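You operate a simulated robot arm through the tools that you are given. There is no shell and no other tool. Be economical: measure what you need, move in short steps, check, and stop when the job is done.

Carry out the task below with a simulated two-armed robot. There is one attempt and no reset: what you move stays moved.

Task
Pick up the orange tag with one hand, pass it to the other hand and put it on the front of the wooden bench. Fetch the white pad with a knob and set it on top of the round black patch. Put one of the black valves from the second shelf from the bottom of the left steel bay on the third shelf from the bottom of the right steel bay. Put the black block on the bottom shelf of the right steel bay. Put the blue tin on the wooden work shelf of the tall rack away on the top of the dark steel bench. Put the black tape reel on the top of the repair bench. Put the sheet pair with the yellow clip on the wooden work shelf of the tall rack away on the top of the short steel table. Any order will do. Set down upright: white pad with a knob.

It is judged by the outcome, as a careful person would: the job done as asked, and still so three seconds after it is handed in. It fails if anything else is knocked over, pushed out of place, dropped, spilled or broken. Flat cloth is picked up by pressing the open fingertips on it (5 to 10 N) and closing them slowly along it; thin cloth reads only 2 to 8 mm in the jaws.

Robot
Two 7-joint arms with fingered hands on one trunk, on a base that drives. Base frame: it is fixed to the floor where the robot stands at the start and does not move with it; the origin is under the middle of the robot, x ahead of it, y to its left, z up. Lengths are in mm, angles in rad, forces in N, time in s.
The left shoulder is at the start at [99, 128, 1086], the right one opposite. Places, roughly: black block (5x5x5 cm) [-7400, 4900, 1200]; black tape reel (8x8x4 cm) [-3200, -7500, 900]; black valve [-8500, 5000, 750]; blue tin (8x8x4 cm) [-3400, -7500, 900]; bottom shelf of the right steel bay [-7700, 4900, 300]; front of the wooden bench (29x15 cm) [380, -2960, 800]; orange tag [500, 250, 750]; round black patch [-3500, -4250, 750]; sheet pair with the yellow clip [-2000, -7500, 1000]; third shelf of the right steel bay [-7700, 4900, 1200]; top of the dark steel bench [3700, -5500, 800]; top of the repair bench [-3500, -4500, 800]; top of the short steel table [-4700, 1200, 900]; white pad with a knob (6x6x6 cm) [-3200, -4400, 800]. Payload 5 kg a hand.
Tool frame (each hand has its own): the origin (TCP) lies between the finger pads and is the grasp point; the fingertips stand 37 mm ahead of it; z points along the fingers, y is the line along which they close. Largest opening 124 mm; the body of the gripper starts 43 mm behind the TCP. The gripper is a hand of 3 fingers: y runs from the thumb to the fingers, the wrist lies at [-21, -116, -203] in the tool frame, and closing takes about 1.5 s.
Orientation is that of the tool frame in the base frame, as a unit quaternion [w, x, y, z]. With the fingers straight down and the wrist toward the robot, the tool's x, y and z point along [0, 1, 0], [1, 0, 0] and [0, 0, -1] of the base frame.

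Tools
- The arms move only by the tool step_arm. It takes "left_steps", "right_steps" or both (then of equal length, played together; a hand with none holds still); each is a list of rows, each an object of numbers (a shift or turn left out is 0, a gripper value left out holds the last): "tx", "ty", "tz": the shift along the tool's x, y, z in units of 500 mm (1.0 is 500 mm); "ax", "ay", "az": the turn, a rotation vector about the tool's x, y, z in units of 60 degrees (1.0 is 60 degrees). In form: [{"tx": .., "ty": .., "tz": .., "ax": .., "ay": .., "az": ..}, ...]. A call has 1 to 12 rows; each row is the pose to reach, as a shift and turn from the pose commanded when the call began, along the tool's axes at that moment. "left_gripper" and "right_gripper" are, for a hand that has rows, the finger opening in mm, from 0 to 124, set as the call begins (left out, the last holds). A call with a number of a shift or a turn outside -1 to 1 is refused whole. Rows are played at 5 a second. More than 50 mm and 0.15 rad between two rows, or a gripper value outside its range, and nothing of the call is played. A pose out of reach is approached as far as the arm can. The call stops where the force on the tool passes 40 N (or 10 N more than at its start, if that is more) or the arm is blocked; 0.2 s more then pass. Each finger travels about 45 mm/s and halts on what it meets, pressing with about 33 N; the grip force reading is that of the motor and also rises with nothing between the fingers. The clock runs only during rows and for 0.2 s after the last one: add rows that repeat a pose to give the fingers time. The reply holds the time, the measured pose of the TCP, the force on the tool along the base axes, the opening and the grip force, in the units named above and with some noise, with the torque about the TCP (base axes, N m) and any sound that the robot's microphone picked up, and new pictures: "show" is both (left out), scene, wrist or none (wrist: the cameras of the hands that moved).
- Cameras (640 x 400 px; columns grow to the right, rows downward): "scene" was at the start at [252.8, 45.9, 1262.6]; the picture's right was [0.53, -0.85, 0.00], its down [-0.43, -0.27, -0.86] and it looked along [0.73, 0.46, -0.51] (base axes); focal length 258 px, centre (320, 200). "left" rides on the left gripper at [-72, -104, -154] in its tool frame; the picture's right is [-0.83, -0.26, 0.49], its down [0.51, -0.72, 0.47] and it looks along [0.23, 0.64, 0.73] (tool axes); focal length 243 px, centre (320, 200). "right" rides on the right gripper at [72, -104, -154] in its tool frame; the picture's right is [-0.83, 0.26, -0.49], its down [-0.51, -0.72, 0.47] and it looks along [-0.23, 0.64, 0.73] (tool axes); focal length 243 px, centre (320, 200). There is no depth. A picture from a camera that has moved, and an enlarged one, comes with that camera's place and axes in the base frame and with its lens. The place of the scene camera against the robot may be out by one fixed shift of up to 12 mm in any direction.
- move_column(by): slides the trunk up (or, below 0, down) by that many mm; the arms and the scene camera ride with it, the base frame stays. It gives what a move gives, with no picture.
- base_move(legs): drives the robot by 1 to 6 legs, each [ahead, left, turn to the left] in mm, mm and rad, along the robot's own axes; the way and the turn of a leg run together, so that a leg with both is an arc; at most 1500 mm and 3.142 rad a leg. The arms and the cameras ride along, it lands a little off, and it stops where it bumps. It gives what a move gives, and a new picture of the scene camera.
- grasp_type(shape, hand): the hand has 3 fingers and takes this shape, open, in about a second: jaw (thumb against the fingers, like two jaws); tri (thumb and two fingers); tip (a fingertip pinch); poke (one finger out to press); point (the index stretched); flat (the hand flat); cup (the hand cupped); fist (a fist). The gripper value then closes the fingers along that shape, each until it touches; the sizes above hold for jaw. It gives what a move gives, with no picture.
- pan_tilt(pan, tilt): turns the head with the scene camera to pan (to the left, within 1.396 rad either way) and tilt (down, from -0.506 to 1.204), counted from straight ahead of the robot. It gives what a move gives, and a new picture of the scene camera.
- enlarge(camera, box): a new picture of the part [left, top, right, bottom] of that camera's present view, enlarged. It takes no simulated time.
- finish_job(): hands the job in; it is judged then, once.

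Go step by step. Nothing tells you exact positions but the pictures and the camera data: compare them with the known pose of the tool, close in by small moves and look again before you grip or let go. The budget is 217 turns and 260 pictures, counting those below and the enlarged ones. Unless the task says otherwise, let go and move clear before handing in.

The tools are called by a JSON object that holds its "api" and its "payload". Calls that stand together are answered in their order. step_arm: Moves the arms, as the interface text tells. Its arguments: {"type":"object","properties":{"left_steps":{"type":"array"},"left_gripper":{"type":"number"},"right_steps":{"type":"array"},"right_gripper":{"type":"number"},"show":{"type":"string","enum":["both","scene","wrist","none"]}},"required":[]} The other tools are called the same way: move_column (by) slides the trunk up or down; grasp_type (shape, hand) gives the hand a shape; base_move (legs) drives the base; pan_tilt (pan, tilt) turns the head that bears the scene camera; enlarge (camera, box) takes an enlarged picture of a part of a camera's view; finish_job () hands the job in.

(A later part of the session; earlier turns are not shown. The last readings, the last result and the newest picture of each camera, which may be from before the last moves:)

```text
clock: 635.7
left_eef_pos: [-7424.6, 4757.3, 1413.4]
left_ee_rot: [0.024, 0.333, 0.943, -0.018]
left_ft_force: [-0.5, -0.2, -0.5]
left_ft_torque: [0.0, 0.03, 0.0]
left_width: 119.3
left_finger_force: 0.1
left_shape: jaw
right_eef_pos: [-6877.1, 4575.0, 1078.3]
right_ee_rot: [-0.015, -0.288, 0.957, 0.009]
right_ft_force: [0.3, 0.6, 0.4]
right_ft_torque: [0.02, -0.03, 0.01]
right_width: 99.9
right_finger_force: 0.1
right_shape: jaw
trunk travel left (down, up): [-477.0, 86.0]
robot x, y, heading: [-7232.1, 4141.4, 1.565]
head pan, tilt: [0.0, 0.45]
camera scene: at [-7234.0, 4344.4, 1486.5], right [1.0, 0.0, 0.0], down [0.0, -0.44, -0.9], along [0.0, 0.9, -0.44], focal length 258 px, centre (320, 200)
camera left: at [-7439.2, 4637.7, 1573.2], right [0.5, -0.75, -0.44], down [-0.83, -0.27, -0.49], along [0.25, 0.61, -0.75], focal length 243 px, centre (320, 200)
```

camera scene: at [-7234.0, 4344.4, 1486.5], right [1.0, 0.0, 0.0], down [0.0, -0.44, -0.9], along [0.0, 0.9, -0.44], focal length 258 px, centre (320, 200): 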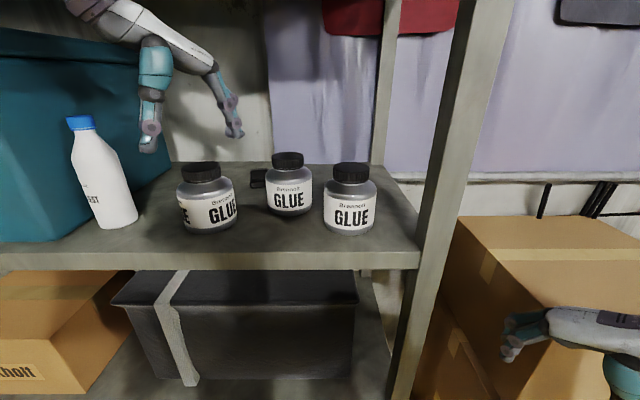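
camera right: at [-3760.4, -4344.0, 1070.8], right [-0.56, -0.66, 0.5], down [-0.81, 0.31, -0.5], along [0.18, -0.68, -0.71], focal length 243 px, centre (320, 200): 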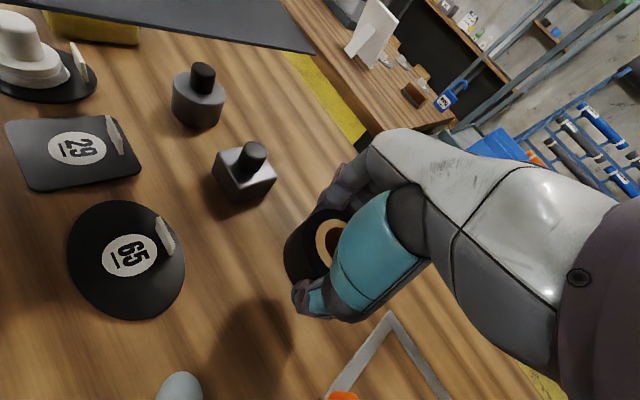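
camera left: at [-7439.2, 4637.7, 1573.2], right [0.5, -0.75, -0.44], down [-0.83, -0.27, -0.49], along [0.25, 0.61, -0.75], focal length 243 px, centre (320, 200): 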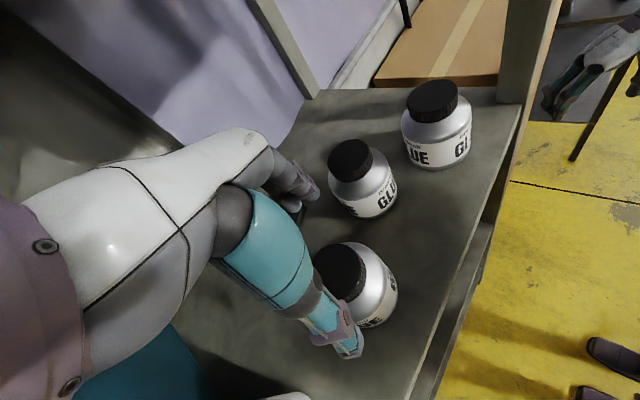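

The bottle was only shifted ~55 mm left (near upright, against the bin). I pitch the hand forward to grip its cap and slide it back.

{"api": "step_arm", "payload": {"left_steps": [{"tx": 0.026, "ty": -0.046, "tz": -0.02, "ax": -0.068, "ay": 0.024, "az": -0.09}, {"tx": 0.052, "ty": -0.092, "tz": -0.04, "ax": -0.137, "ay": 0.048, "az": -0.181}, {"tx": 0.078, "ty": -0.138, "tz": -0.06, "ax": -0.205, "ay": 0.072, "az": -0.271}, {"tx": 0.104, "ty": -0.184, "tz": -0.08, "ax": -0.274, "ay": 0.097, "az": -0.362}, {"tx": 0.13, "ty": -0.23, "tz": -0.084, "ax": -0.342, "ay": 0.121, "az": -0.452}, {"tx": 0.155, "ty": -0.28, "tz": -0.084, "ax": -0.41, "ay": 0.145, "az": -0.543}, {"tx": 0.185, "ty": -0.32, "tz": -0.084, "ax": -0.479, "ay": 0.169, "az": -0.633}, {"tx": 0.185, "ty": -0.32, "tz": -0.084, "ax": -0.479, "ay": 0.169, "az": -0.633}], "left_gripper": 70, "show": "both"}}

```text
clock: 637.5
left_eef_pos: [-7598.4, 4690.5, 1454.3]
left_ee_rot: [0.016, -0.005, 0.972, 0.235]
left_ft_force: [0.8, 0.7, -0.1]
left_ft_torque: [-0.01, 0.03, 0.03]
left_width: 70.5
left_finger_force: 0.1
left_shape: jaw
right_eef_pos: [-6876.0, 4574.7, 1078.7]
right_ee_rot: [-0.016, -0.288, 0.957, 0.008]
right_ft_force: [-1.3, -1.0, -0.1]
right_ft_torque: [-0.04, 0.0, 0.01]
right_width: 99.6
right_finger_force: 0.1
right_shape: jaw
trunk travel left (down, up): [-477.0, 86.0]
robot x, y, heading: [-7231.9, 4144.3, 1.563]
head pan, tilt: [0.0, 0.45]
camera scene: at [-7233.0, 4344.7, 1486.5], right [1.0, 0.0, 0.0], down [0.0, -0.44, -0.9], along [0.0, 0.9, -0.44], focal length 258 px, centre (320, 200)
camera left: at [-7529.1, 4528.5, 1546.5], right [0.85, -0.01, -0.53], down [-0.48, -0.43, -0.76], along [-0.22, 0.9, -0.37], focal length 243 px, centre (320, 200)
```

scene: 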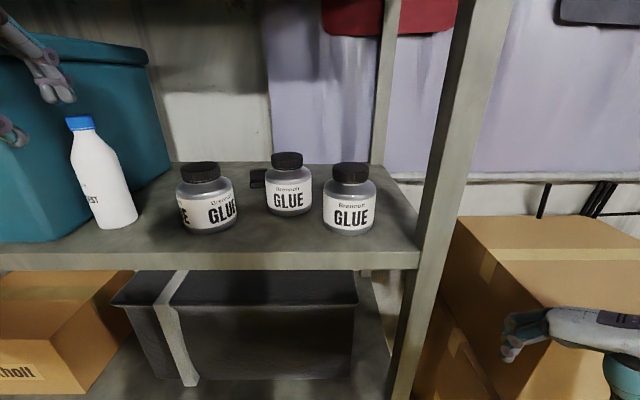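
left: 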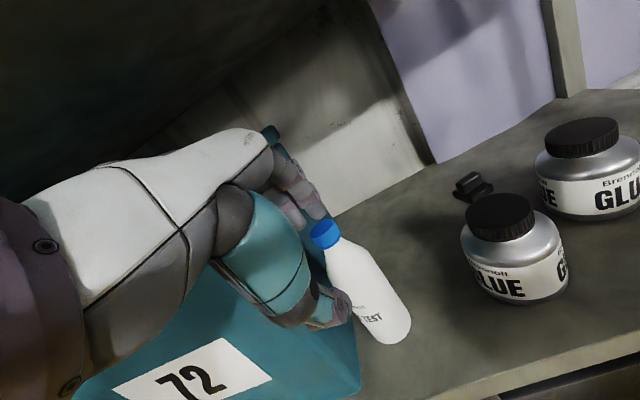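

{"api": "step_arm", "payload": {"left_steps": [{"tx": 0.008, "ty": 0.06, "tz": 0.03}, {"tx": 0.008, "ty": 0.117, "tz": 0.06}, {"tx": 0.008, "ty": 0.101, "tz": 0.092}, {"tx": 0.008, "ty": 0.087, "tz": 0.12}, {"tx": 0.008, "ty": 0.087, "tz": 0.12}], "left_gripper": 84, "show": "none"}}

{"api": "step_arm", "payload": {"left_steps": [{}, {}, {}, {}, {}, {}], "left_gripper": 0, "show": "wrist"}}

```text
clock: 638.7
left_eef_pos: [-7600.2, 4757.3, 1420.4]
left_ee_rot: [0.016, -0.004, 0.972, 0.235]
left_ft_force: [0.1, 0.3, -0.4]
left_ft_torque: [-0.02, 0.0, 0.06]
left_width: 83.6
left_finger_force: 0.1
left_shape: jaw
right_eef_pos: [-6875.2, 4575.6, 1080.3]
right_ee_rot: [-0.016, -0.288, 0.958, 0.009]
right_ft_force: [0.7, 0.1, -0.4]
right_ft_torque: [-0.02, 0.03, 0.04]
right_width: 100.0
right_finger_force: 0.1
right_shape: jaw
trunk travel left (down, up): [-477.0, 86.0]
robot x, y, heading: [-7229.1, 4139.5, 1.567]
head pan, tilt: [0.0, 0.45]
```

```text
clock: 640.1
left_eef_pos: [-7602.7, 4756.0, 1421.0]
left_ee_rot: [0.015, -0.004, 0.972, 0.235]
left_ft_force: [-0.3, -2.2, 5.9]
left_ft_torque: [-0.55, -0.01, 0.01]
left_width: 28.2
left_finger_force: 32.8
left_shape: jaw
right_eef_pos: [-6877.6, 4574.8, 1079.3]
right_ee_rot: [-0.015, -0.289, 0.957, 0.009]
right_ft_force: [0.1, -0.5, 0.2]
right_ft_torque: [-0.02, 0.01, 0.0]
right_width: 100.0
right_finger_force: 0.0
right_shape: jaw
trunk travel left (down, up): [-477.0, 86.0]
robot x, y, heading: [-7233.0, 4138.4, 1.564]
head pan, tilt: [0.0, 0.45]
camera left: at [-7532.5, 4593.1, 1513.1], right [0.85, -0.01, -0.53], down [-0.48, -0.43, -0.77], along [-0.22, 0.9, -0.36], focal length 243 px, centre (320, 200)
```

left: 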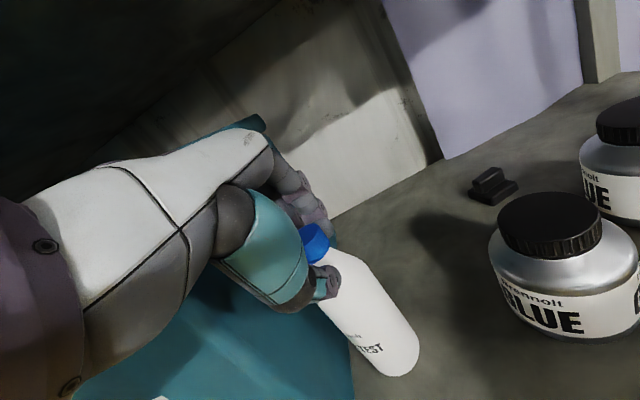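

{"api": "step_arm", "payload": {"left_steps": [{"ty": 0.007, "tz": -0.014}, {"tx": -0.04, "ty": 0.012, "tz": -0.012}, {"tx": -0.08, "ty": 0.017, "tz": -0.009}, {"tx": -0.112, "ty": 0.021, "tz": -0.007}, {"tx": -0.112, "ty": 0.016, "tz": 0.003}, {"tx": -0.112, "ty": 0.013, "tz": 0.008}, {"tx": -0.112, "ty": 0.013, "tz": 0.008}], "show": "none"}}

{"api": "step_arm", "payload": {"left_steps": [{}, {}, {}, {}], "left_gripper": 84, "show": "scene"}}

```text
clock: 641.7
left_eef_pos: [-7545.1, 4762.9, 1424.5]
left_ee_rot: [0.015, -0.005, 0.971, 0.237]
left_ft_force: [0.9, -0.7, 13.2]
left_ft_torque: [0.05, 0.0, 0.03]
left_width: 26.7
left_finger_force: 33.1
left_shape: jaw
right_eef_pos: [-6876.2, 4574.1, 1080.3]
right_ee_rot: [-0.016, -0.288, 0.957, 0.01]
right_ft_force: [-0.5, -0.1, -0.3]
right_ft_torque: [-0.02, 0.03, 0.02]
right_width: 99.7
right_finger_force: 0.1
right_shape: jaw
trunk travel left (down, up): [-477.0, 86.0]
robot x, y, heading: [-7237.0, 4142.2, 1.566]
head pan, tilt: [0.0, 0.45]
```

```text
clock: 642.7
left_eef_pos: [-7545.4, 4765.1, 1420.9]
left_ee_rot: [0.016, -0.004, 0.972, 0.235]
left_ft_force: [-0.1, 0.9, 0.1]
left_ft_torque: [0.01, 0.0, 0.01]
left_width: 83.7
left_finger_force: 0.0
left_shape: jaw
right_eef_pos: [-6876.4, 4576.2, 1079.2]
right_ee_rot: [-0.015, -0.289, 0.957, 0.009]
right_ft_force: [-0.9, 0.1, 0.0]
right_ft_torque: [-0.01, -0.01, 0.0]
right_width: 99.8
right_finger_force: 0.1
right_shape: jaw
trunk travel left (down, up): [-477.0, 86.0]
robot x, y, heading: [-7233.6, 4137.1, 1.569]
head pan, tilt: [0.0, 0.45]
camera scene: at [-7233.8, 4344.7, 1486.5], right [1.0, 0.0, 0.0], down [0.0, -0.44, -0.9], along [0.0, 0.9, -0.44], focal length 258 px, centre (320, 200)
```

scene: 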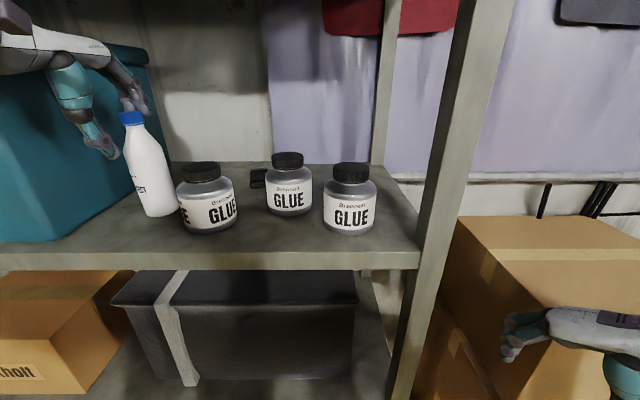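

{"api": "step_arm", "payload": {"left_steps": [{}, {}, {}, {}, {}, {}], "left_gripper": 0, "show": "none"}}

{"api": "step_arm", "payload": {"left_steps": [{"ty": 0.009, "tz": -0.018}, {"ty": -0.013, "tz": -0.03}, {"ty": -0.036, "tz": -0.042}, {"ty": -0.059, "tz": -0.053}, {"ty": -0.064, "tz": -0.044}, {"ty": -0.068, "tz": -0.036}, {"ty": -0.07, "tz": -0.032}, {"ty": -0.07, "tz": -0.032}], "show": "none"}}

{"api": "step_arm", "payload": {"left_steps": [{}, {}, {}, {}], "left_gripper": 90, "show": "scene"}}

```text
clock: 644.1
left_eef_pos: [-7546.2, 4764.6, 1421.2]
left_ee_rot: [0.016, -0.005, 0.972, 0.234]
left_ft_force: [0.4, 0.2, -4.7]
left_ft_torque: [-0.16, 0.0, 0.01]
left_width: 19.9
left_finger_force: 32.5
left_shape: jaw
right_eef_pos: [-6876.3, 4576.0, 1078.6]
right_ee_rot: [-0.016, -0.288, 0.957, 0.009]
right_ft_force: [-0.8, 0.5, 0.5]
right_ft_torque: [-0.01, -0.01, 0.02]
right_width: 99.7
right_finger_force: 0.1
right_shape: jaw
trunk travel left (down, up): [-477.0, 86.0]
robot x, y, heading: [-7232.3, 4138.7, 1.567]
head pan, tilt: [0.0, 0.45]
```

```text
clock: 645.9
left_eef_pos: [-7546.9, 4726.6, 1418.2]
left_ee_rot: [0.015, -0.005, 0.972, 0.235]
left_ft_force: [0.7, 0.4, -4.7]
left_ft_torque: [-0.15, -0.01, -0.02]
left_width: 19.8
left_finger_force: 33.0
left_shape: jaw
right_eef_pos: [-6876.5, 4575.5, 1077.9]
right_ee_rot: [-0.015, -0.288, 0.957, 0.009]
right_ft_force: [0.6, 0.2, 0.8]
right_ft_torque: [0.01, -0.02, -0.02]
right_width: 99.7
right_finger_force: 0.0
right_shape: jaw
trunk travel left (down, up): [-477.0, 86.0]
robot x, y, heading: [-7233.4, 4142.5, 1.568]
head pan, tilt: [0.0, 0.45]
```

```text
clock: 646.9
left_eef_pos: [-7546.9, 4726.4, 1417.6]
left_ee_rot: [0.016, -0.004, 0.972, 0.235]
left_ft_force: [-0.2, 0.3, 0.8]
left_ft_torque: [0.03, -0.02, -0.02]
left_width: 90.0
left_finger_force: 0.0
left_shape: jaw
right_eef_pos: [-6877.1, 4575.3, 1079.6]
right_ee_rot: [-0.016, -0.289, 0.957, 0.009]
right_ft_force: [0.5, -0.2, 0.0]
right_ft_torque: [-0.03, 0.01, 0.0]
right_width: 99.9
right_finger_force: 0.0
right_shape: jaw
trunk travel left (down, up): [-477.0, 86.0]
robot x, y, heading: [-7234.5, 4142.6, 1.568]
head pan, tilt: [0.0, 0.45]
camera scene: at [-7233.6, 4344.2, 1486.6], right [1.0, 0.0, 0.0], down [0.0, -0.44, -0.9], along [0.0, 0.9, -0.44], focal length 258 px, centre (320, 200)
```

scene: 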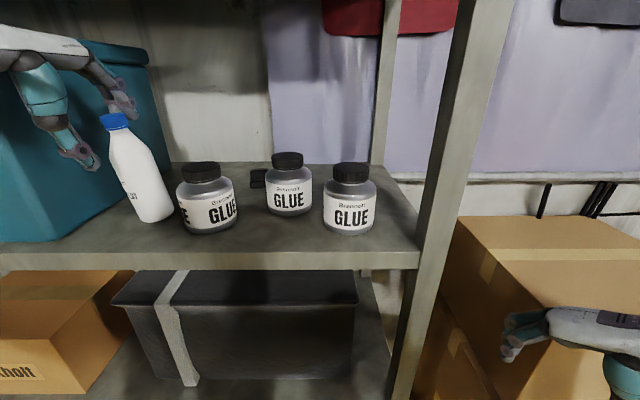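

{"api": "step_arm", "payload": {"left_steps": [{}, {}, {"ty": 0.018, "tz": -0.036}, {"ty": 0.036, "tz": -0.071}, {"ty": 0.055, "tz": -0.107}, {"ty": 0.03, "tz": -0.15}, {"ty": 0.0, "tz": -0.19}, {"ty": -0.03, "tz": -0.23}], "show": "scene"}}

```text
clock: 648.7
left_eef_pos: [-7548.7, 4659.1, 1515.3]
left_ee_rot: [0.016, -0.004, 0.972, 0.235]
left_ft_force: [0.4, 0.3, -0.8]
left_ft_torque: [0.02, 0.02, 0.0]
left_width: 90.0
left_finger_force: 0.1
left_shape: jaw
right_eef_pos: [-6876.7, 4573.8, 1079.7]
right_ee_rot: [-0.015, -0.289, 0.957, 0.009]
right_ft_force: [0.2, 0.3, 1.1]
right_ft_torque: [0.0, -0.02, 0.01]
right_width: 99.9
right_finger_force: 0.0
right_shape: jaw
trunk travel left (down, up): [-477.0, 86.0]
robot x, y, heading: [-7231.5, 4140.1, 1.569]
head pan, tilt: [0.0, 0.45]
camera scene: at [-7233.7, 4343.3, 1486.7], right [1.0, 0.0, 0.0], down [0.0, -0.43, -0.9], along [0.0, 0.9, -0.43], focal length 258 px, centre (320, 200)
```

scene: 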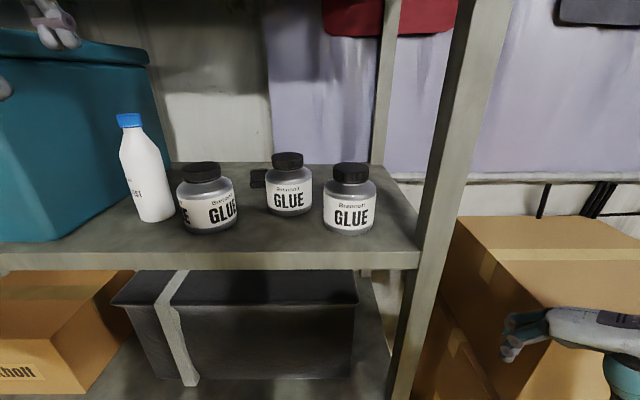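

Bottle and jar are upright and back in place. Now the block (≈ −7384, 4926, behind the jars): I pass the hand over the jars.

{"api": "step_arm", "payload": {"left_steps": [{"tx": -0.066, "ty": -0.006, "tz": 0.048}, {"tx": -0.132, "ty": -0.013, "tz": 0.097}, {"tx": -0.198, "ty": -0.019, "tz": 0.145}, {"tx": -0.264, "ty": -0.026, "tz": 0.194}, {"tx": -0.33, "ty": -0.032, "tz": 0.242}, {"tx": -0.33, "ty": 0.048, "tz": 0.285}, {"tx": -0.33, "ty": 0.128, "tz": 0.328}, {"tx": -0.33, "ty": 0.208, "tz": 0.37}, {"tx": -0.33, "ty": 0.288, "tz": 0.412}, {"tx": -0.33, "ty": 0.362, "tz": 0.455}, {"tx": -0.33, "ty": 0.362, "tz": 0.455}], "left_gripper": 84, "show": "both"}}

```text
clock: 651.1
left_eef_pos: [-7375.7, 4925.0, 1401.6]
left_ee_rot: [0.015, -0.005, 0.972, 0.236]
left_ft_force: [0.5, -1.1, 0.0]
left_ft_torque: [0.03, -0.03, 0.03]
left_width: 84.2
left_finger_force: 0.1
left_shape: jaw
right_eef_pos: [-6876.9, 4573.4, 1079.0]
right_ee_rot: [-0.016, -0.288, 0.957, 0.01]
right_ft_force: [-0.6, -0.6, -0.3]
right_ft_torque: [-0.01, 0.02, 0.0]
right_width: 99.8
right_finger_force: 0.0
right_shape: jaw
trunk travel left (down, up): [-477.0, 86.0]
robot x, y, heading: [-7232.2, 4137.8, 1.569]
head pan, tilt: [0.0, 0.45]
camera scene: at [-7233.5, 4342.8, 1486.9], right [1.0, 0.0, 0.0], down [0.0, -0.43, -0.9], along [0.0, 0.9, -0.43], focal length 258 px, centre (320, 200)
camera left: at [-7306.6, 4761.4, 1493.6], right [0.85, -0.01, -0.53], down [-0.48, -0.43, -0.77], along [-0.22, 0.9, -0.36], focal length 243 px, centre (320, 200)
```

scene: 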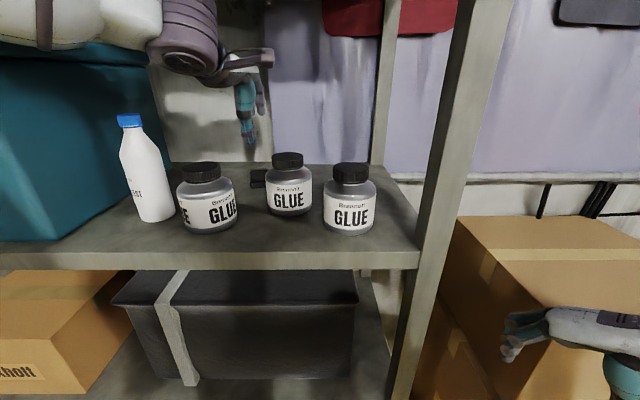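
left: 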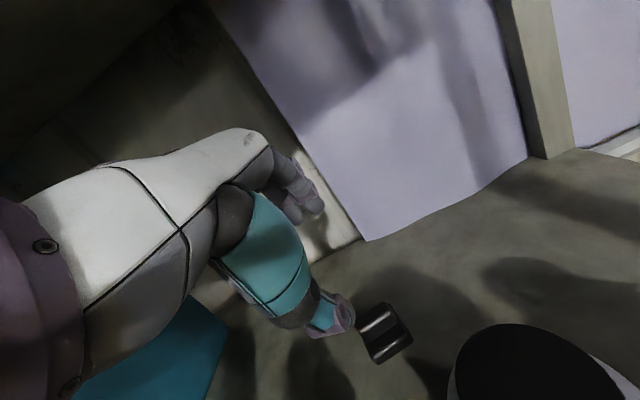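

{"api": "step_arm", "payload": {"left_steps": [{"ty": -0.023, "tz": 0.056, "ax": 0.08}, {"ty": -0.046, "tz": 0.112, "ax": 0.16}, {"ty": -0.07, "tz": 0.168, "ax": 0.24}, {"ty": -0.082, "tz": 0.197, "ax": 0.29}, {"ty": -0.093, "tz": 0.224, "ax": 0.29}, {"ty": -0.093, "tz": 0.224, "ax": 0.29}], "show": "wrist"}}

```text
clock: 652.5
left_eef_pos: [-7377.7, 4933.2, 1279.4]
left_ee_rot: [0.016, -0.002, 0.996, 0.085]
left_ft_force: [-0.4, 1.0, 0.1]
left_ft_torque: [-0.04, 0.01, -0.03]
left_width: 83.9
left_finger_force: 0.0
left_shape: jaw
right_eef_pos: [-6876.5, 4575.4, 1079.2]
right_ee_rot: [-0.016, -0.288, 0.957, 0.009]
right_ft_force: [0.4, -0.1, -0.7]
right_ft_torque: [-0.01, 0.0, 0.0]
right_width: 99.7
right_finger_force: 0.1
right_shape: jaw
trunk travel left (down, up): [-477.0, 86.0]
robot x, y, heading: [-7233.9, 4139.2, 1.569]
head pan, tilt: [0.0, 0.45]
camera left: at [-7309.6, 4805.1, 1415.3], right [0.85, -0.17, -0.5], down [-0.49, -0.63, -0.6], along [-0.21, 0.76, -0.62], focal length 243 px, centre (320, 200)
```

left: 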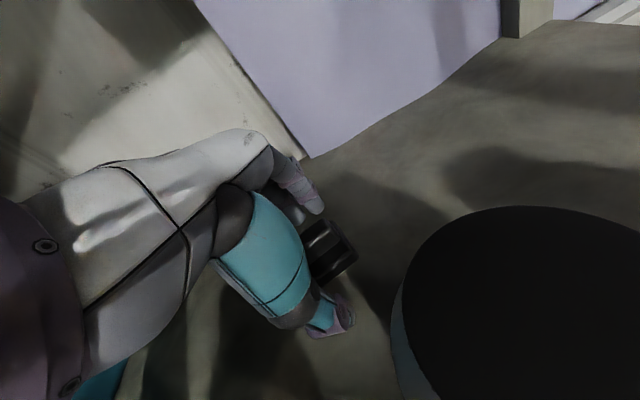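

{"api": "step_arm", "payload": {"left_steps": [{}, {}, {}, {}, {}, {}], "left_gripper": 0, "show": "none"}}

{"api": "step_arm", "payload": {"left_steps": [{"tz": -0.03}, {"tz": -0.08, "ax": -0.06}, {"tz": -0.14, "ax": -0.14}, {"tz": -0.2, "ax": -0.22}, {"tz": -0.26, "ax": -0.29}, {"tz": -0.26, "ax": -0.29}], "show": "wrist"}}

```text
clock: 653.9
left_eef_pos: [-7378.1, 4933.3, 1279.7]
left_ee_rot: [0.017, -0.002, 0.996, 0.085]
left_ft_force: [-0.4, -0.8, 4.8]
left_ft_torque: [0.13, 0.1, 0.07]
left_width: 38.7
left_finger_force: 32.8
left_shape: jaw
right_eef_pos: [-6877.0, 4573.6, 1079.9]
right_ee_rot: [-0.016, -0.289, 0.957, 0.009]
right_ft_force: [0.5, 0.1, -0.4]
right_ft_torque: [-0.02, -0.03, -0.01]
right_width: 99.9
right_finger_force: 0.0
right_shape: jaw
trunk travel left (down, up): [-477.0, 86.0]
robot x, y, heading: [-7234.8, 4141.2, 1.568]
head pan, tilt: [0.0, 0.45]
```

```text
clock: 655.3
left_eef_pos: [-7379.2, 4911.7, 1406.2]
left_ee_rot: [0.016, -0.004, 0.972, 0.234]
left_ft_force: [-0.3, 0.7, -0.7]
left_ft_torque: [-0.03, 0.0, 0.07]
left_width: 37.9
left_finger_force: 32.8
left_shape: jaw
right_eef_pos: [-6876.8, 4575.4, 1078.5]
right_ee_rot: [-0.016, -0.289, 0.957, 0.008]
right_ft_force: [0.0, 0.1, -0.1]
right_ft_torque: [-0.03, 0.01, 0.02]
right_width: 99.5
right_finger_force: 0.1
right_shape: jaw
trunk travel left (down, up): [-477.0, 86.0]
robot x, y, heading: [-7230.1, 4140.2, 1.572]
head pan, tilt: [0.0, 0.45]
camera left: at [-7310.6, 4748.8, 1498.5], right [0.85, -0.01, -0.53], down [-0.48, -0.43, -0.76], along [-0.22, 0.9, -0.37], focal length 243 px, centre (320, 200)
```

left: 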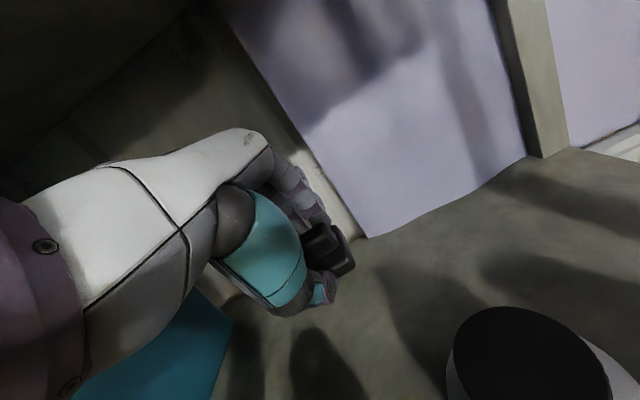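

Block held. I pull it back out over the jars and back off.

{"api": "step_arm", "payload": {"left_steps": [{"ty": 0.009, "tz": -0.018}, {"ty": -0.072, "tz": -0.06}, {"ty": -0.153, "tz": -0.102}, {"ty": -0.234, "tz": -0.144}, {"ty": -0.315, "tz": -0.186}, {"ty": -0.396, "tz": -0.228}, {"ty": -0.44, "tz": -0.25}], "show": "none"}}

{"api": "base_move", "payload": {"legs": [[-330, 0, 0], [0, 130, 0]]}}

{"api": "move_column", "payload": {"by": -440}}

{"api": "pan_tilt", "payload": {"pan": 0.0, "tilt": 0.55}}

```text
clock: 656.9
left_eef_pos: [-7383.5, 4657.2, 1417.7]
left_ee_rot: [0.017, -0.004, 0.972, 0.234]
left_ft_force: [-0.7, -0.3, -1.2]
left_ft_torque: [-0.01, -0.04, 0.03]
left_width: 37.8
left_finger_force: 33.6
left_shape: jaw
right_eef_pos: [-6876.5, 4574.9, 1078.3]
right_ee_rot: [-0.016, -0.288, 0.958, 0.008]
right_ft_force: [0.1, -0.3, -0.2]
right_ft_torque: [0.03, 0.01, 0.0]
right_width: 99.7
right_finger_force: 0.1
right_shape: jaw
trunk travel left (down, up): [-477.0, 86.0]
robot x, y, heading: [-7233.1, 4142.3, 1.564]
head pan, tilt: [0.0, 0.45]
```

```text
clock: 660.5
left_eef_pos: [-7510.2, 4329.1, 1419.0]
left_ee_rot: [0.015, -0.003, 0.972, 0.234]
left_ft_force: [0.9, 0.6, -1.1]
left_ft_torque: [0.0, -0.01, 0.04]
left_width: 37.7
left_finger_force: 32.9
left_shape: jaw
right_eef_pos: [-7005.6, 4244.1, 1078.2]
right_ee_rot: [-0.016, -0.286, 0.958, 0.009]
right_ft_force: [0.1, -0.2, -0.1]
right_ft_torque: [-0.01, 0.01, -0.02]
right_width: 99.7
right_finger_force: 0.1
right_shape: jaw
trunk travel left (down, up): [-477.0, 86.0]
robot x, y, heading: [-7366.4, 3808.9, 1.565]
head pan, tilt: [0.0, 0.45]
camera scene: at [-7362.6, 4014.1, 1486.6], right [1.0, -0.01, 0.0], down [0.0, -0.44, -0.9], along [0.01, 0.9, -0.44], focal length 258 px, centre (320, 200)
```

scene: 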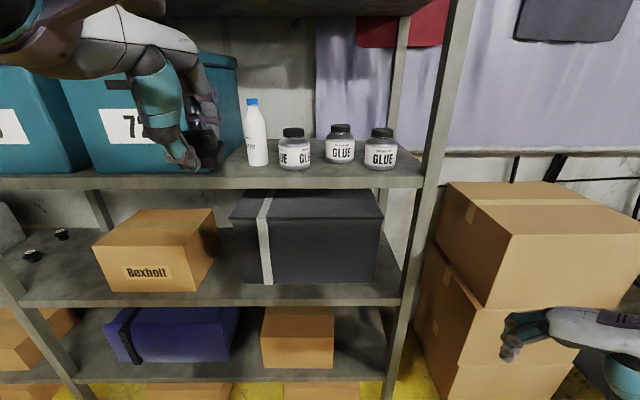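

```text
refused: -440 is not a number from -400 to 400
```

```text
clock: 661.2
left_eef_pos: [-7512.3, 4330.0, 1416.3]
left_ee_rot: [0.016, -0.003, 0.972, 0.234]
left_ft_force: [0.0, -0.5, -0.1]
left_ft_torque: [-0.03, -0.02, 0.0]
left_width: 37.9
left_finger_force: 33.0
left_shape: jaw
right_eef_pos: [-7005.4, 4244.0, 1079.7]
right_ee_rot: [-0.015, -0.286, 0.958, 0.009]
right_ft_force: [-0.1, 0.8, 0.0]
right_ft_torque: [-0.01, 0.01, 0.02]
right_width: 99.6
right_finger_force: 0.0
right_shape: jaw
trunk travel left (down, up): [-477.0, 86.0]
robot x, y, heading: [-7365.5, 3813.4, 1.565]
head pan, tilt: [0.0, 0.55]
camera scene: at [-7363.9, 4012.2, 1477.6], right [1.0, -0.01, 0.0], down [0.0, -0.52, -0.85], along [0.01, 0.85, -0.52], focal length 258 px, centre (320, 200)
```

scene: 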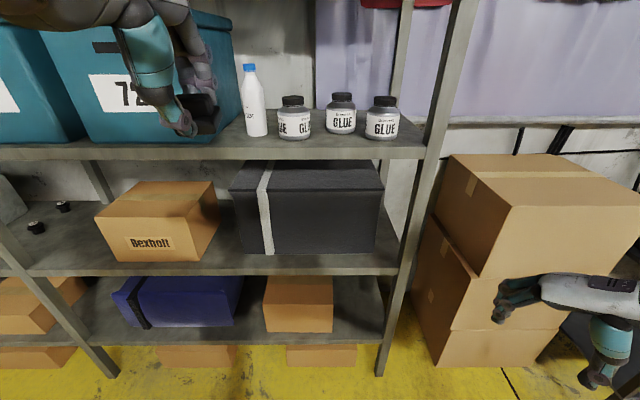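

Block held. The bottom shelf (z≈272) has a free spot right of its brown box (≈ −7166, 4790). I lower the trunk and the left hand.

{"api": "move_column", "payload": {"by": -400}}

{"api": "move_column", "payload": {"by": -70}}

{"api": "step_arm", "payload": {"left_steps": [{"ty": -0.045, "tz": 0.085}, {"ty": -0.09, "tz": 0.17}, {"ty": -0.135, "tz": 0.255}, {"ty": -0.18, "tz": 0.34}, {"ty": -0.225, "tz": 0.425}, {"ty": -0.27, "tz": 0.51}, {"ty": -0.315, "tz": 0.595}, {"ty": -0.36, "tz": 0.68}, {"ty": -0.405, "tz": 0.765}, {"ty": -0.45, "tz": 0.85}, {"ty": -0.48, "tz": 0.92}, {"ty": -0.48, "tz": 0.94}], "show": "scene"}}

```text
clock: 665.0
left_eef_pos: [-7511.2, 4422.6, 893.7]
left_ee_rot: [0.015, -0.005, 0.994, 0.108]
left_ft_force: [-0.3, 0.3, -1.0]
left_ft_torque: [-0.02, 0.0, 0.0]
left_width: 37.6
left_finger_force: 32.7
left_shape: jaw
right_eef_pos: [-7006.5, 4254.0, 586.3]
right_ee_rot: [-0.055, -0.283, 0.951, -0.115]
right_ft_force: [0.5, -0.6, -1.0]
right_ft_torque: [0.01, 0.04, -0.04]
right_width: 99.6
right_finger_force: 0.0
right_shape: jaw
trunk travel left (down, up): [-77.0, 486.0]
robot x, y, heading: [-7363.9, 3809.4, 1.562]
head pan, tilt: [0.0, 0.55]
```

```text
clock: 666.1
left_eef_pos: [-7511.1, 4435.4, 829.9]
left_ee_rot: [0.014, -0.005, 0.995, 0.099]
left_ft_force: [-0.4, -0.1, -0.3]
left_ft_torque: [0.05, -0.03, 0.03]
left_width: 37.5
left_finger_force: 33.4
left_shape: jaw
right_eef_pos: [-7004.6, 4261.8, 524.0]
right_ee_rot: [-0.058, -0.283, 0.949, -0.123]
right_ft_force: [0.2, -0.4, -0.8]
right_ft_torque: [-0.02, -0.01, -0.02]
right_width: 99.8
right_finger_force: 0.0
right_shape: jaw
trunk travel left (down, up): [-7.0, 556.0]
robot x, y, heading: [-7359.7, 3810.6, 1.565]
head pan, tilt: [0.0, 0.55]
```

```text
clock: 668.7
left_eef_pos: [-7494.4, 4292.8, 321.8]
left_ee_rot: [0.014, -0.005, 0.995, 0.099]
left_ft_force: [0.4, -0.2, -0.9]
left_ft_torque: [-0.03, 0.01, 0.0]
left_width: 37.5
left_finger_force: 33.2
left_shape: jaw
left hand out of reach, approached as far as the arm can: row 1, 2, 3, 4, 5, 6, 7, 8, 9, 10, 11
right_eef_pos: [-7004.8, 4261.3, 526.0]
right_ee_rot: [-0.059, -0.283, 0.949, -0.122]
right_ft_force: [0.6, -0.7, 0.5]
right_ft_torque: [0.0, 0.0, 0.01]
right_width: 99.8
right_finger_force: 0.1
right_shape: jaw
trunk travel left (down, up): [-7.0, 556.0]
robot x, y, heading: [-7363.8, 3813.2, 1.565]
head pan, tilt: [0.0, 0.55]
camera scene: at [-7363.0, 4163.7, 974.1], right [1.0, -0.01, 0.0], down [0.0, -0.52, -0.85], along [0.01, 0.85, -0.52], focal length 258 px, centre (320, 200)
```

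scene: 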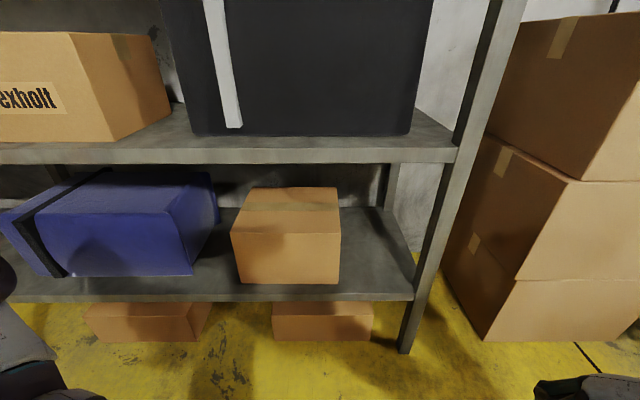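

{"api": "base_move", "payload": {"legs": [[0, -325, 0.006], [240, 0, 0]]}}

{"api": "step_arm", "payload": {"left_steps": [{"ty": 0.012, "tz": -0.06}, {"ty": 0.023, "tz": -0.12}, {"ty": 0.11, "tz": -0.102}, {"ty": 0.2, "tz": -0.084}, {"ty": 0.29, "tz": -0.066}, {"ty": 0.38, "tz": -0.048}, {"ty": 0.47, "tz": -0.03}, {"ty": 0.55, "tz": -0.014}, {"ty": 0.55, "tz": -0.014}], "show": "scene"}}

```text
clock: 673.6
left_eef_pos: [-7172.1, 4523.0, 320.1]
left_ee_rot: [0.015, -0.007, 0.995, 0.095]
left_ft_force: [-0.8, -0.2, -0.1]
left_ft_torque: [-0.01, 0.0, -0.01]
left_width: 37.7
left_finger_force: 34.1
left_shape: jaw
right_eef_pos: [-6681.6, 4499.0, 524.1]
right_ee_rot: [-0.058, -0.286, 0.948, -0.123]
right_ft_force: [-0.4, -0.5, 0.3]
right_ft_torque: [0.0, -0.01, -0.03]
right_width: 99.8
right_finger_force: 0.0
right_shape: jaw
trunk travel left (down, up): [-7.0, 556.0]
robot x, y, heading: [-7041.6, 4045.6, 1.576]
head pan, tilt: [0.0, 0.55]
stopped in leg 2: the robot was blocked; the commanded pose is now the measured one
camera scene: at [-7039.8, 4399.8, 974.1], right [1.0, 0.0, 0.0], down [0.0, -0.52, -0.85], along [0.0, 0.85, -0.52], focal length 258 px, centre (320, 200)
```

scene: 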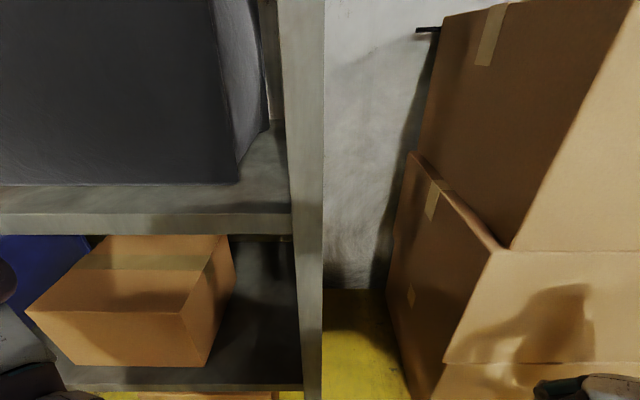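

```text
clock: 674.8
left_eef_pos: [-7177.2, 4645.5, 376.4]
left_ee_rot: [0.016, -0.004, 0.996, 0.083]
left_ft_force: [-1.6, -39.0, 13.0]
left_ft_torque: [-1.42, 0.08, 0.12]
left_width: 38.0
left_finger_force: 32.5
left_shape: jaw
left hand out of reach, approached as far as the arm can: row 1, 2, 3
right_eef_pos: [-6683.2, 4501.0, 525.6]
right_ee_rot: [-0.057, -0.287, 0.948, -0.123]
right_ft_force: [-0.5, 0.3, -0.3]
right_ft_torque: [-0.04, -0.05, 0.0]
right_width: 99.8
right_finger_force: 0.1
right_shape: jaw
trunk travel left (down, up): [-7.0, 556.0]
robot x, y, heading: [-7040.9, 4052.8, 1.567]
head pan, tilt: [0.0, 0.55]
stopped in row 6 (left hand): the force on the tool passed its limit at 54 N (the readings are from after the stop); the commanded pose is now the measured one
camera scene: at [-7041.9, 4400.8, 974.6], right [1.0, 0.0, 0.0], down [0.0, -0.52, -0.85], along [0.0, 0.85, -0.52], focal length 258 px, centre (320, 200)
```

scene: 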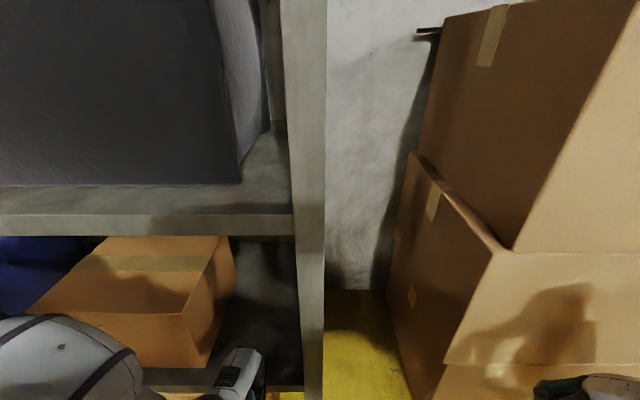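

The block met the shelf's front lip; I go back, higher, and forward again.

{"api": "step_arm", "payload": {"left_steps": [{"ty": -0.06, "tz": -0.01}, {"ty": -0.05, "tz": -0.07}, {"ty": -0.04, "tz": -0.128}, {"ty": 0.03, "tz": -0.116}, {"ty": 0.11, "tz": -0.103}, {"ty": 0.19, "tz": -0.09}, {"ty": 0.27, "tz": -0.077}, {"ty": 0.335, "tz": -0.066}, {"ty": 0.335, "tz": -0.066}], "show": "both"}}

```text
clock: 677.0
left_eef_pos: [-7182.1, 4774.3, 420.6]
left_ee_rot: [0.014, 0.0, 0.998, 0.068]
left_ft_force: [0.2, -0.2, -0.1]
left_ft_torque: [0.03, 0.02, -0.01]
left_width: 35.2
left_finger_force: 33.6
left_shape: jaw
left hand out of reach, approached as far as the arm can: row 2, 3
right_eef_pos: [-6686.2, 4492.3, 524.7]
right_ee_rot: [-0.058, -0.288, 0.948, -0.121]
right_ft_force: [-0.7, -0.3, 0.7]
right_ft_torque: [-0.03, 0.0, 0.01]
right_width: 99.6
right_finger_force: 0.1
right_shape: jaw
trunk travel left (down, up): [-7.0, 556.0]
robot x, y, heading: [-7038.3, 4034.4, 1.575]
head pan, tilt: [0.0, 0.55]
stopped in row 9 (left hand): the arm was blocked; the commanded pose is now the measured one
camera scene: at [-7042.9, 4389.1, 974.8], right [1.0, 0.0, 0.0], down [0.0, -0.52, -0.85], along [0.0, 0.85, -0.52], focal length 258 px, centre (320, 200)
camera left: at [-7114.0, 4650.1, 562.4], right [0.84, -0.2, -0.5], down [-0.49, -0.65, -0.58], along [-0.21, 0.73, -0.65], focal length 243 px, centre (320, 200)
```

scene: 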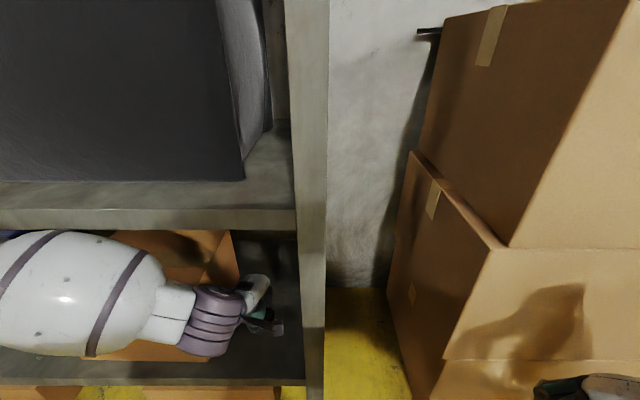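
left: 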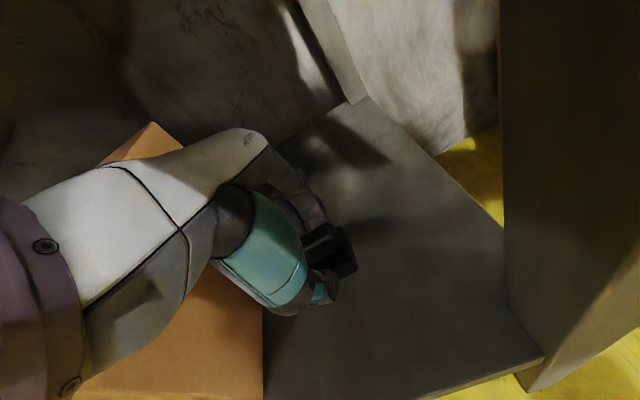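

{"api": "step_arm", "payload": {"left_steps": [{"ty": -0.004, "tz": 0.03}, {"ty": -0.006, "tz": 0.045}, {"ty": -0.008, "tz": 0.06}, {"ty": -0.01, "tz": 0.075}, {"ty": -0.012, "tz": 0.09}, {"ty": -0.014, "tz": 0.105}, {"ty": -0.016, "tz": 0.12}, {"ty": -0.018, "tz": 0.135}, {"ty": -0.02, "tz": 0.15}], "show": "none"}}

```text
clock: 678.4
left_eef_pos: [-7178.4, 4781.2, 380.7]
left_ee_rot: [0.016, 0.001, 0.997, 0.076]
left_ft_force: [-0.2, -3.6, 20.8]
left_ft_torque: [0.55, -0.09, 0.03]
left_width: 36.3
left_finger_force: 32.9
left_shape: jaw
right_eef_pos: [-6685.2, 4491.8, 525.0]
right_ee_rot: [-0.057, -0.289, 0.948, -0.122]
right_ft_force: [-0.1, 0.0, -0.4]
right_ft_torque: [-0.03, -0.02, 0.0]
right_width: 99.8
right_finger_force: 0.0
right_shape: jaw
trunk travel left (down, up): [-7.0, 556.0]
robot x, y, heading: [-7044.7, 4034.3, 1.575]
head pan, tilt: [0.0, 0.55]
stopped in row 6 (left hand): the force on the tool passed its limit at 48 N (the readings are from after the stop); the commanded pose is now the measured one
```

Contact on the bottom shelf. I open, rise a little and withdraw.

{"api": "step_arm", "payload": {"left_steps": [{"tz": -0.002}, {"tz": -0.002}, {"tz": -0.002}, {"tz": -0.002}, {"tz": -0.002}], "left_gripper": 84, "show": "none"}}

{"api": "step_arm", "payload": {"left_steps": [{"tz": -0.06}, {"tz": -0.12}, {"tz": -0.13, "ty": -0.08}, {"tz": -0.14, "ty": -0.17}, {"tz": -0.15, "ty": -0.26}, {"tz": -0.16, "ty": -0.35}, {"tz": -0.16, "ty": -0.42}], "show": "scene"}}

```text
clock: 679.6
left_eef_pos: [-7177.5, 4781.8, 378.2]
left_ee_rot: [0.015, 0.0, 0.997, 0.073]
left_ft_force: [-0.3, 0.1, -0.4]
left_ft_torque: [0.0, 0.0, 0.03]
left_width: 83.5
left_finger_force: 0.1
left_shape: jaw
right_eef_pos: [-6685.7, 4491.6, 524.4]
right_ee_rot: [-0.058, -0.288, 0.948, -0.122]
right_ft_force: [1.3, -0.1, -0.6]
right_ft_torque: [-0.02, 0.02, 0.02]
right_width: 99.8
right_finger_force: 0.0
right_shape: jaw
trunk travel left (down, up): [-7.0, 556.0]
robot x, y, heading: [-7044.3, 4038.8, 1.567]
head pan, tilt: [0.0, 0.55]
```

```text
clock: 681.2
left_eef_pos: [-7173.6, 4602.5, 387.5]
left_ee_rot: [0.016, 0.0, 0.997, 0.074]
left_ft_force: [0.5, -0.2, 0.7]
left_ft_torque: [0.01, -0.01, -0.01]
left_width: 83.6
left_finger_force: 0.0
left_shape: jaw
left hand out of reach, approached as far as the arm can: row 6, 7
right_eef_pos: [-6683.9, 4493.0, 523.6]
right_ee_rot: [-0.058, -0.288, 0.948, -0.123]
right_ft_force: [0.2, -0.4, -0.7]
right_ft_torque: [0.0, 0.0, 0.03]
right_width: 99.7
right_finger_force: 0.0
right_shape: jaw
trunk travel left (down, up): [-7.0, 556.0]
robot x, y, heading: [-7040.4, 4035.2, 1.576]
head pan, tilt: [0.0, 0.55]
camera scene: at [-7042.8, 4391.2, 974.1], right [1.0, 0.0, 0.0], down [0.0, -0.52, -0.85], along [0.0, 0.85, -0.52], focal length 258 px, centre (320, 200)
```

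scene: 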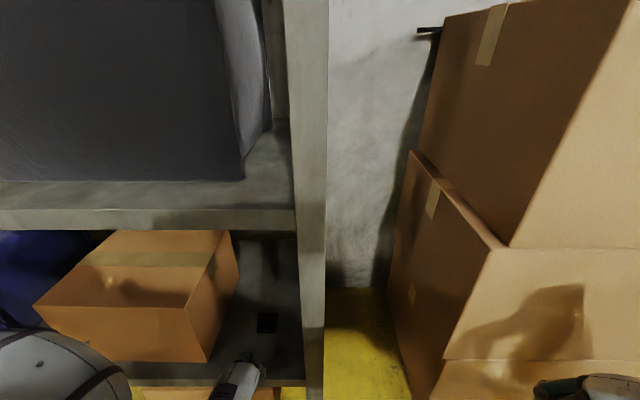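

The block lies on the bottom shelf. Now a valve: I raise the trunk, back off and go left to the left bay.

{"api": "move_column", "payload": {"by": 300}}

{"api": "step_arm", "payload": {"left_steps": [{"tz": -0.09}, {"tz": -0.18}, {"tz": -0.27}, {"tz": -0.36}, {"tz": -0.45}, {"tz": -0.5}], "left_gripper": 100, "show": "none"}}

{"api": "base_move", "payload": {"legs": [[-220, 0, -0.005], [0, 1400, 0]]}}

```text
clock: 684.2
left_eef_pos: [-7173.2, 4605.4, 686.8]
left_ee_rot: [0.014, 0.001, 0.997, 0.072]
left_ft_force: [-0.7, 0.1, -0.3]
left_ft_torque: [0.01, 0.02, 0.02]
left_width: 83.9
left_finger_force: 0.0
left_shape: jaw
right_eef_pos: [-6684.3, 4493.2, 824.0]
right_ee_rot: [-0.057, -0.287, 0.948, -0.124]
right_ft_force: [-0.1, -0.7, -0.3]
right_ft_torque: [0.01, -0.03, -0.02]
right_width: 99.9
right_finger_force: 0.1
right_shape: jaw
trunk travel left (down, up): [-307.0, 256.0]
robot x, y, heading: [-7036.6, 4038.3, 1.575]
head pan, tilt: [0.0, 0.55]
```

```text
clock: 685.6
left_eef_pos: [-7171.5, 4624.3, 930.6]
left_ee_rot: [0.015, -0.001, 0.997, 0.073]
left_ft_force: [0.0, -3.1, 1.6]
left_ft_torque: [0.09, 0.01, 0.06]
left_width: 99.0
left_finger_force: 0.0
left_shape: jaw
left hand out of reach, approached as far as the arm can: row 3, 4, 5, 6
right_eef_pos: [-6686.6, 4491.8, 824.1]
right_ee_rot: [-0.057, -0.288, 0.948, -0.122]
right_ft_force: [0.1, -0.1, 0.3]
right_ft_torque: [0.01, 0.0, -0.01]
right_width: 100.0
right_finger_force: 0.1
right_shape: jaw
trunk travel left (down, up): [-307.0, 256.0]
robot x, y, heading: [-7038.6, 4044.2, 1.57]
head pan, tilt: [0.0, 0.55]
```

```text
clock: 699.3
left_eef_pos: [-8560.1, 4423.6, 929.7]
left_ee_rot: [0.015, 0.01, 0.997, 0.072]
left_ft_force: [-0.3, 0.1, 0.6]
left_ft_torque: [0.04, -0.04, -0.01]
left_width: 99.8
left_finger_force: 0.1
left_shape: jaw
right_eef_pos: [-8076.1, 4281.3, 825.2]
right_ee_rot: [-0.059, -0.278, 0.951, -0.122]
right_ft_force: [-0.1, -0.8, 0.5]
right_ft_torque: [0.02, 0.02, 0.01]
right_width: 99.9
right_finger_force: 0.1
right_shape: jaw
trunk travel left (down, up): [-307.0, 256.0]
robot x, y, heading: [-8441.5, 3833.0, 1.557]
head pan, tilt: [0.0, 0.55]
camera scene: at [-8437.1, 4090.1, 1293.7], right [1.0, -0.02, 0.0], down [-0.01, -0.52, -0.85], along [0.02, 0.85, -0.52], focal length 258 px, centre (320, 200)
```

scene: 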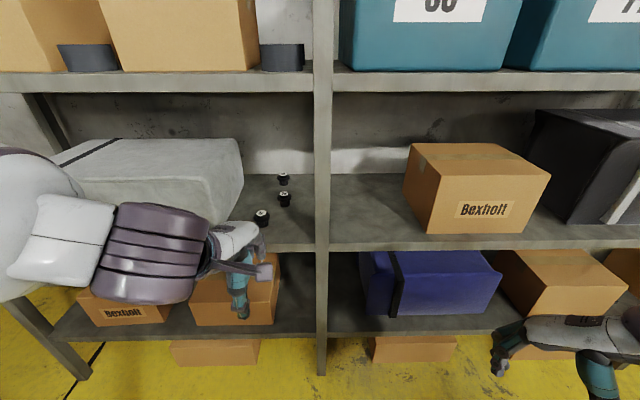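

{"api": "base_move", "payload": {"legs": [[255, 0, 0.012]]}}

{"api": "step_arm", "payload": {"left_steps": [{"tx": 0.03, "ty": 0.06, "tz": 0.024}, {"tx": 0.06, "ty": 0.125, "tz": 0.048}, {"tx": 0.09, "ty": 0.19, "tz": 0.072}, {"tx": 0.1, "ty": 0.248, "tz": 0.096}, {"tx": 0.1, "ty": 0.248, "tz": 0.096}], "left_gripper": 90, "show": "wrist"}}

```text
clock: 701.1
left_eef_pos: [-8563.3, 4675.3, 929.7]
left_ee_rot: [0.015, 0.004, 0.997, 0.072]
left_ft_force: [0.2, 0.9, 0.5]
left_ft_torque: [-0.01, -0.03, -0.02]
left_width: 99.6
left_finger_force: 0.0
left_shape: jaw
right_eef_pos: [-8078.2, 4539.0, 824.1]
right_ee_rot: [-0.059, -0.284, 0.949, -0.123]
right_ft_force: [0.3, -0.1, -0.6]
right_ft_torque: [-0.01, -0.02, -0.01]
right_width: 99.8
right_finger_force: 0.1
right_shape: jaw
trunk travel left (down, up): [-307.0, 256.0]
robot x, y, heading: [-8439.9, 4086.8, 1.561]
head pan, tilt: [0.0, 0.55]
camera scene: at [-8437.2, 4343.9, 1293.8], right [1.0, -0.01, 0.0], down [0.0, -0.52, -0.85], along [0.01, 0.85, -0.52], focal length 258 px, centre (320, 200)
```

scene: 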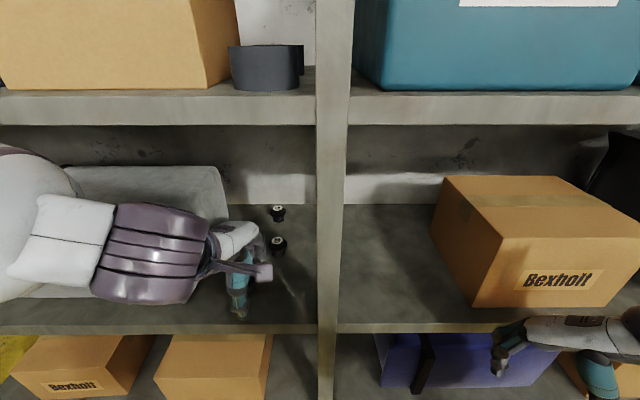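

```text
clock: 702.4
left_eef_pos: [-8612.2, 4805.3, 899.6]
left_ee_rot: [0.015, 0.005, 0.997, 0.072]
left_ft_force: [-0.4, -1.0, 0.4]
left_ft_torque: [0.0, 0.02, -0.02]
left_width: 90.5
left_finger_force: 0.1
left_shape: jaw
right_eef_pos: [-8079.0, 4539.5, 825.5]
right_ee_rot: [-0.057, -0.285, 0.949, -0.122]
right_ft_force: [0.0, 0.3, 0.1]
right_ft_torque: [-0.02, -0.02, 0.03]
right_width: 99.6
right_finger_force: 0.1
right_shape: jaw
trunk travel left (down, up): [-307.0, 256.0]
robot x, y, heading: [-8436.1, 4082.7, 1.561]
head pan, tilt: [0.0, 0.55]
camera left: at [-8545.2, 4679.2, 1039.5], right [0.84, -0.2, -0.5], down [-0.5, -0.64, -0.59], along [-0.21, 0.74, -0.64], focal length 243 px, centre (320, 200)
```

left: 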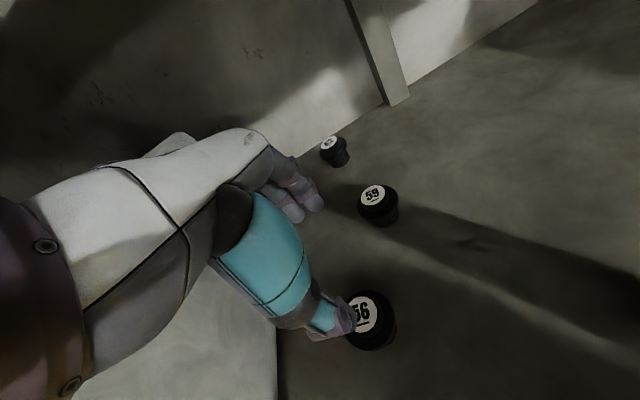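

{"api": "step_arm", "payload": {"left_steps": [{"tx": -0.006, "ty": -0.073, "tz": -0.01}, {"tx": -0.006, "ty": -0.083, "tz": 0.06}, {"tx": -0.006, "ty": -0.093, "tz": 0.128}, {"tx": -0.006, "ty": -0.093, "tz": 0.128}], "show": "wrist"}}

```text
clock: 703.4
left_eef_pos: [-8606.5, 4768.8, 828.3]
left_ee_rot: [0.015, 0.004, 0.997, 0.073]
left_ft_force: [0.2, 0.2, -0.2]
left_ft_torque: [0.01, 0.0, -0.02]
left_width: 90.2
left_finger_force: 0.0
left_shape: jaw
right_eef_pos: [-8079.0, 4538.1, 825.0]
right_ee_rot: [-0.058, -0.285, 0.949, -0.124]
right_ft_force: [0.1, 0.1, 0.3]
right_ft_torque: [0.0, -0.02, 0.0]
right_width: 99.8
right_finger_force: 0.1
right_shape: jaw
trunk travel left (down, up): [-307.0, 256.0]
robot x, y, heading: [-8439.8, 4085.5, 1.565]
head pan, tilt: [0.0, 0.55]
camera left: at [-8539.6, 4642.9, 968.0], right [0.84, -0.2, -0.5], down [-0.5, -0.64, -0.59], along [-0.2, 0.74, -0.64], focal length 243 px, centre (320, 200)
```

left: 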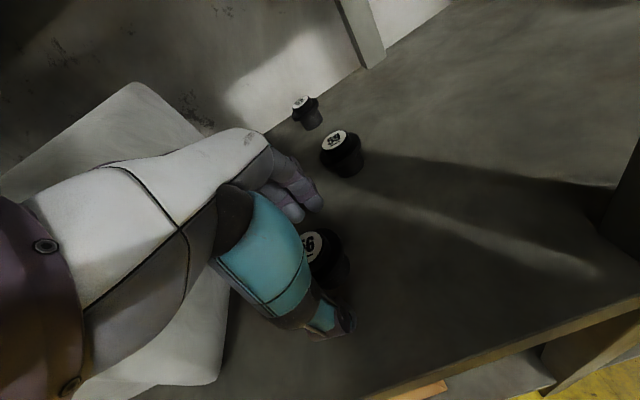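

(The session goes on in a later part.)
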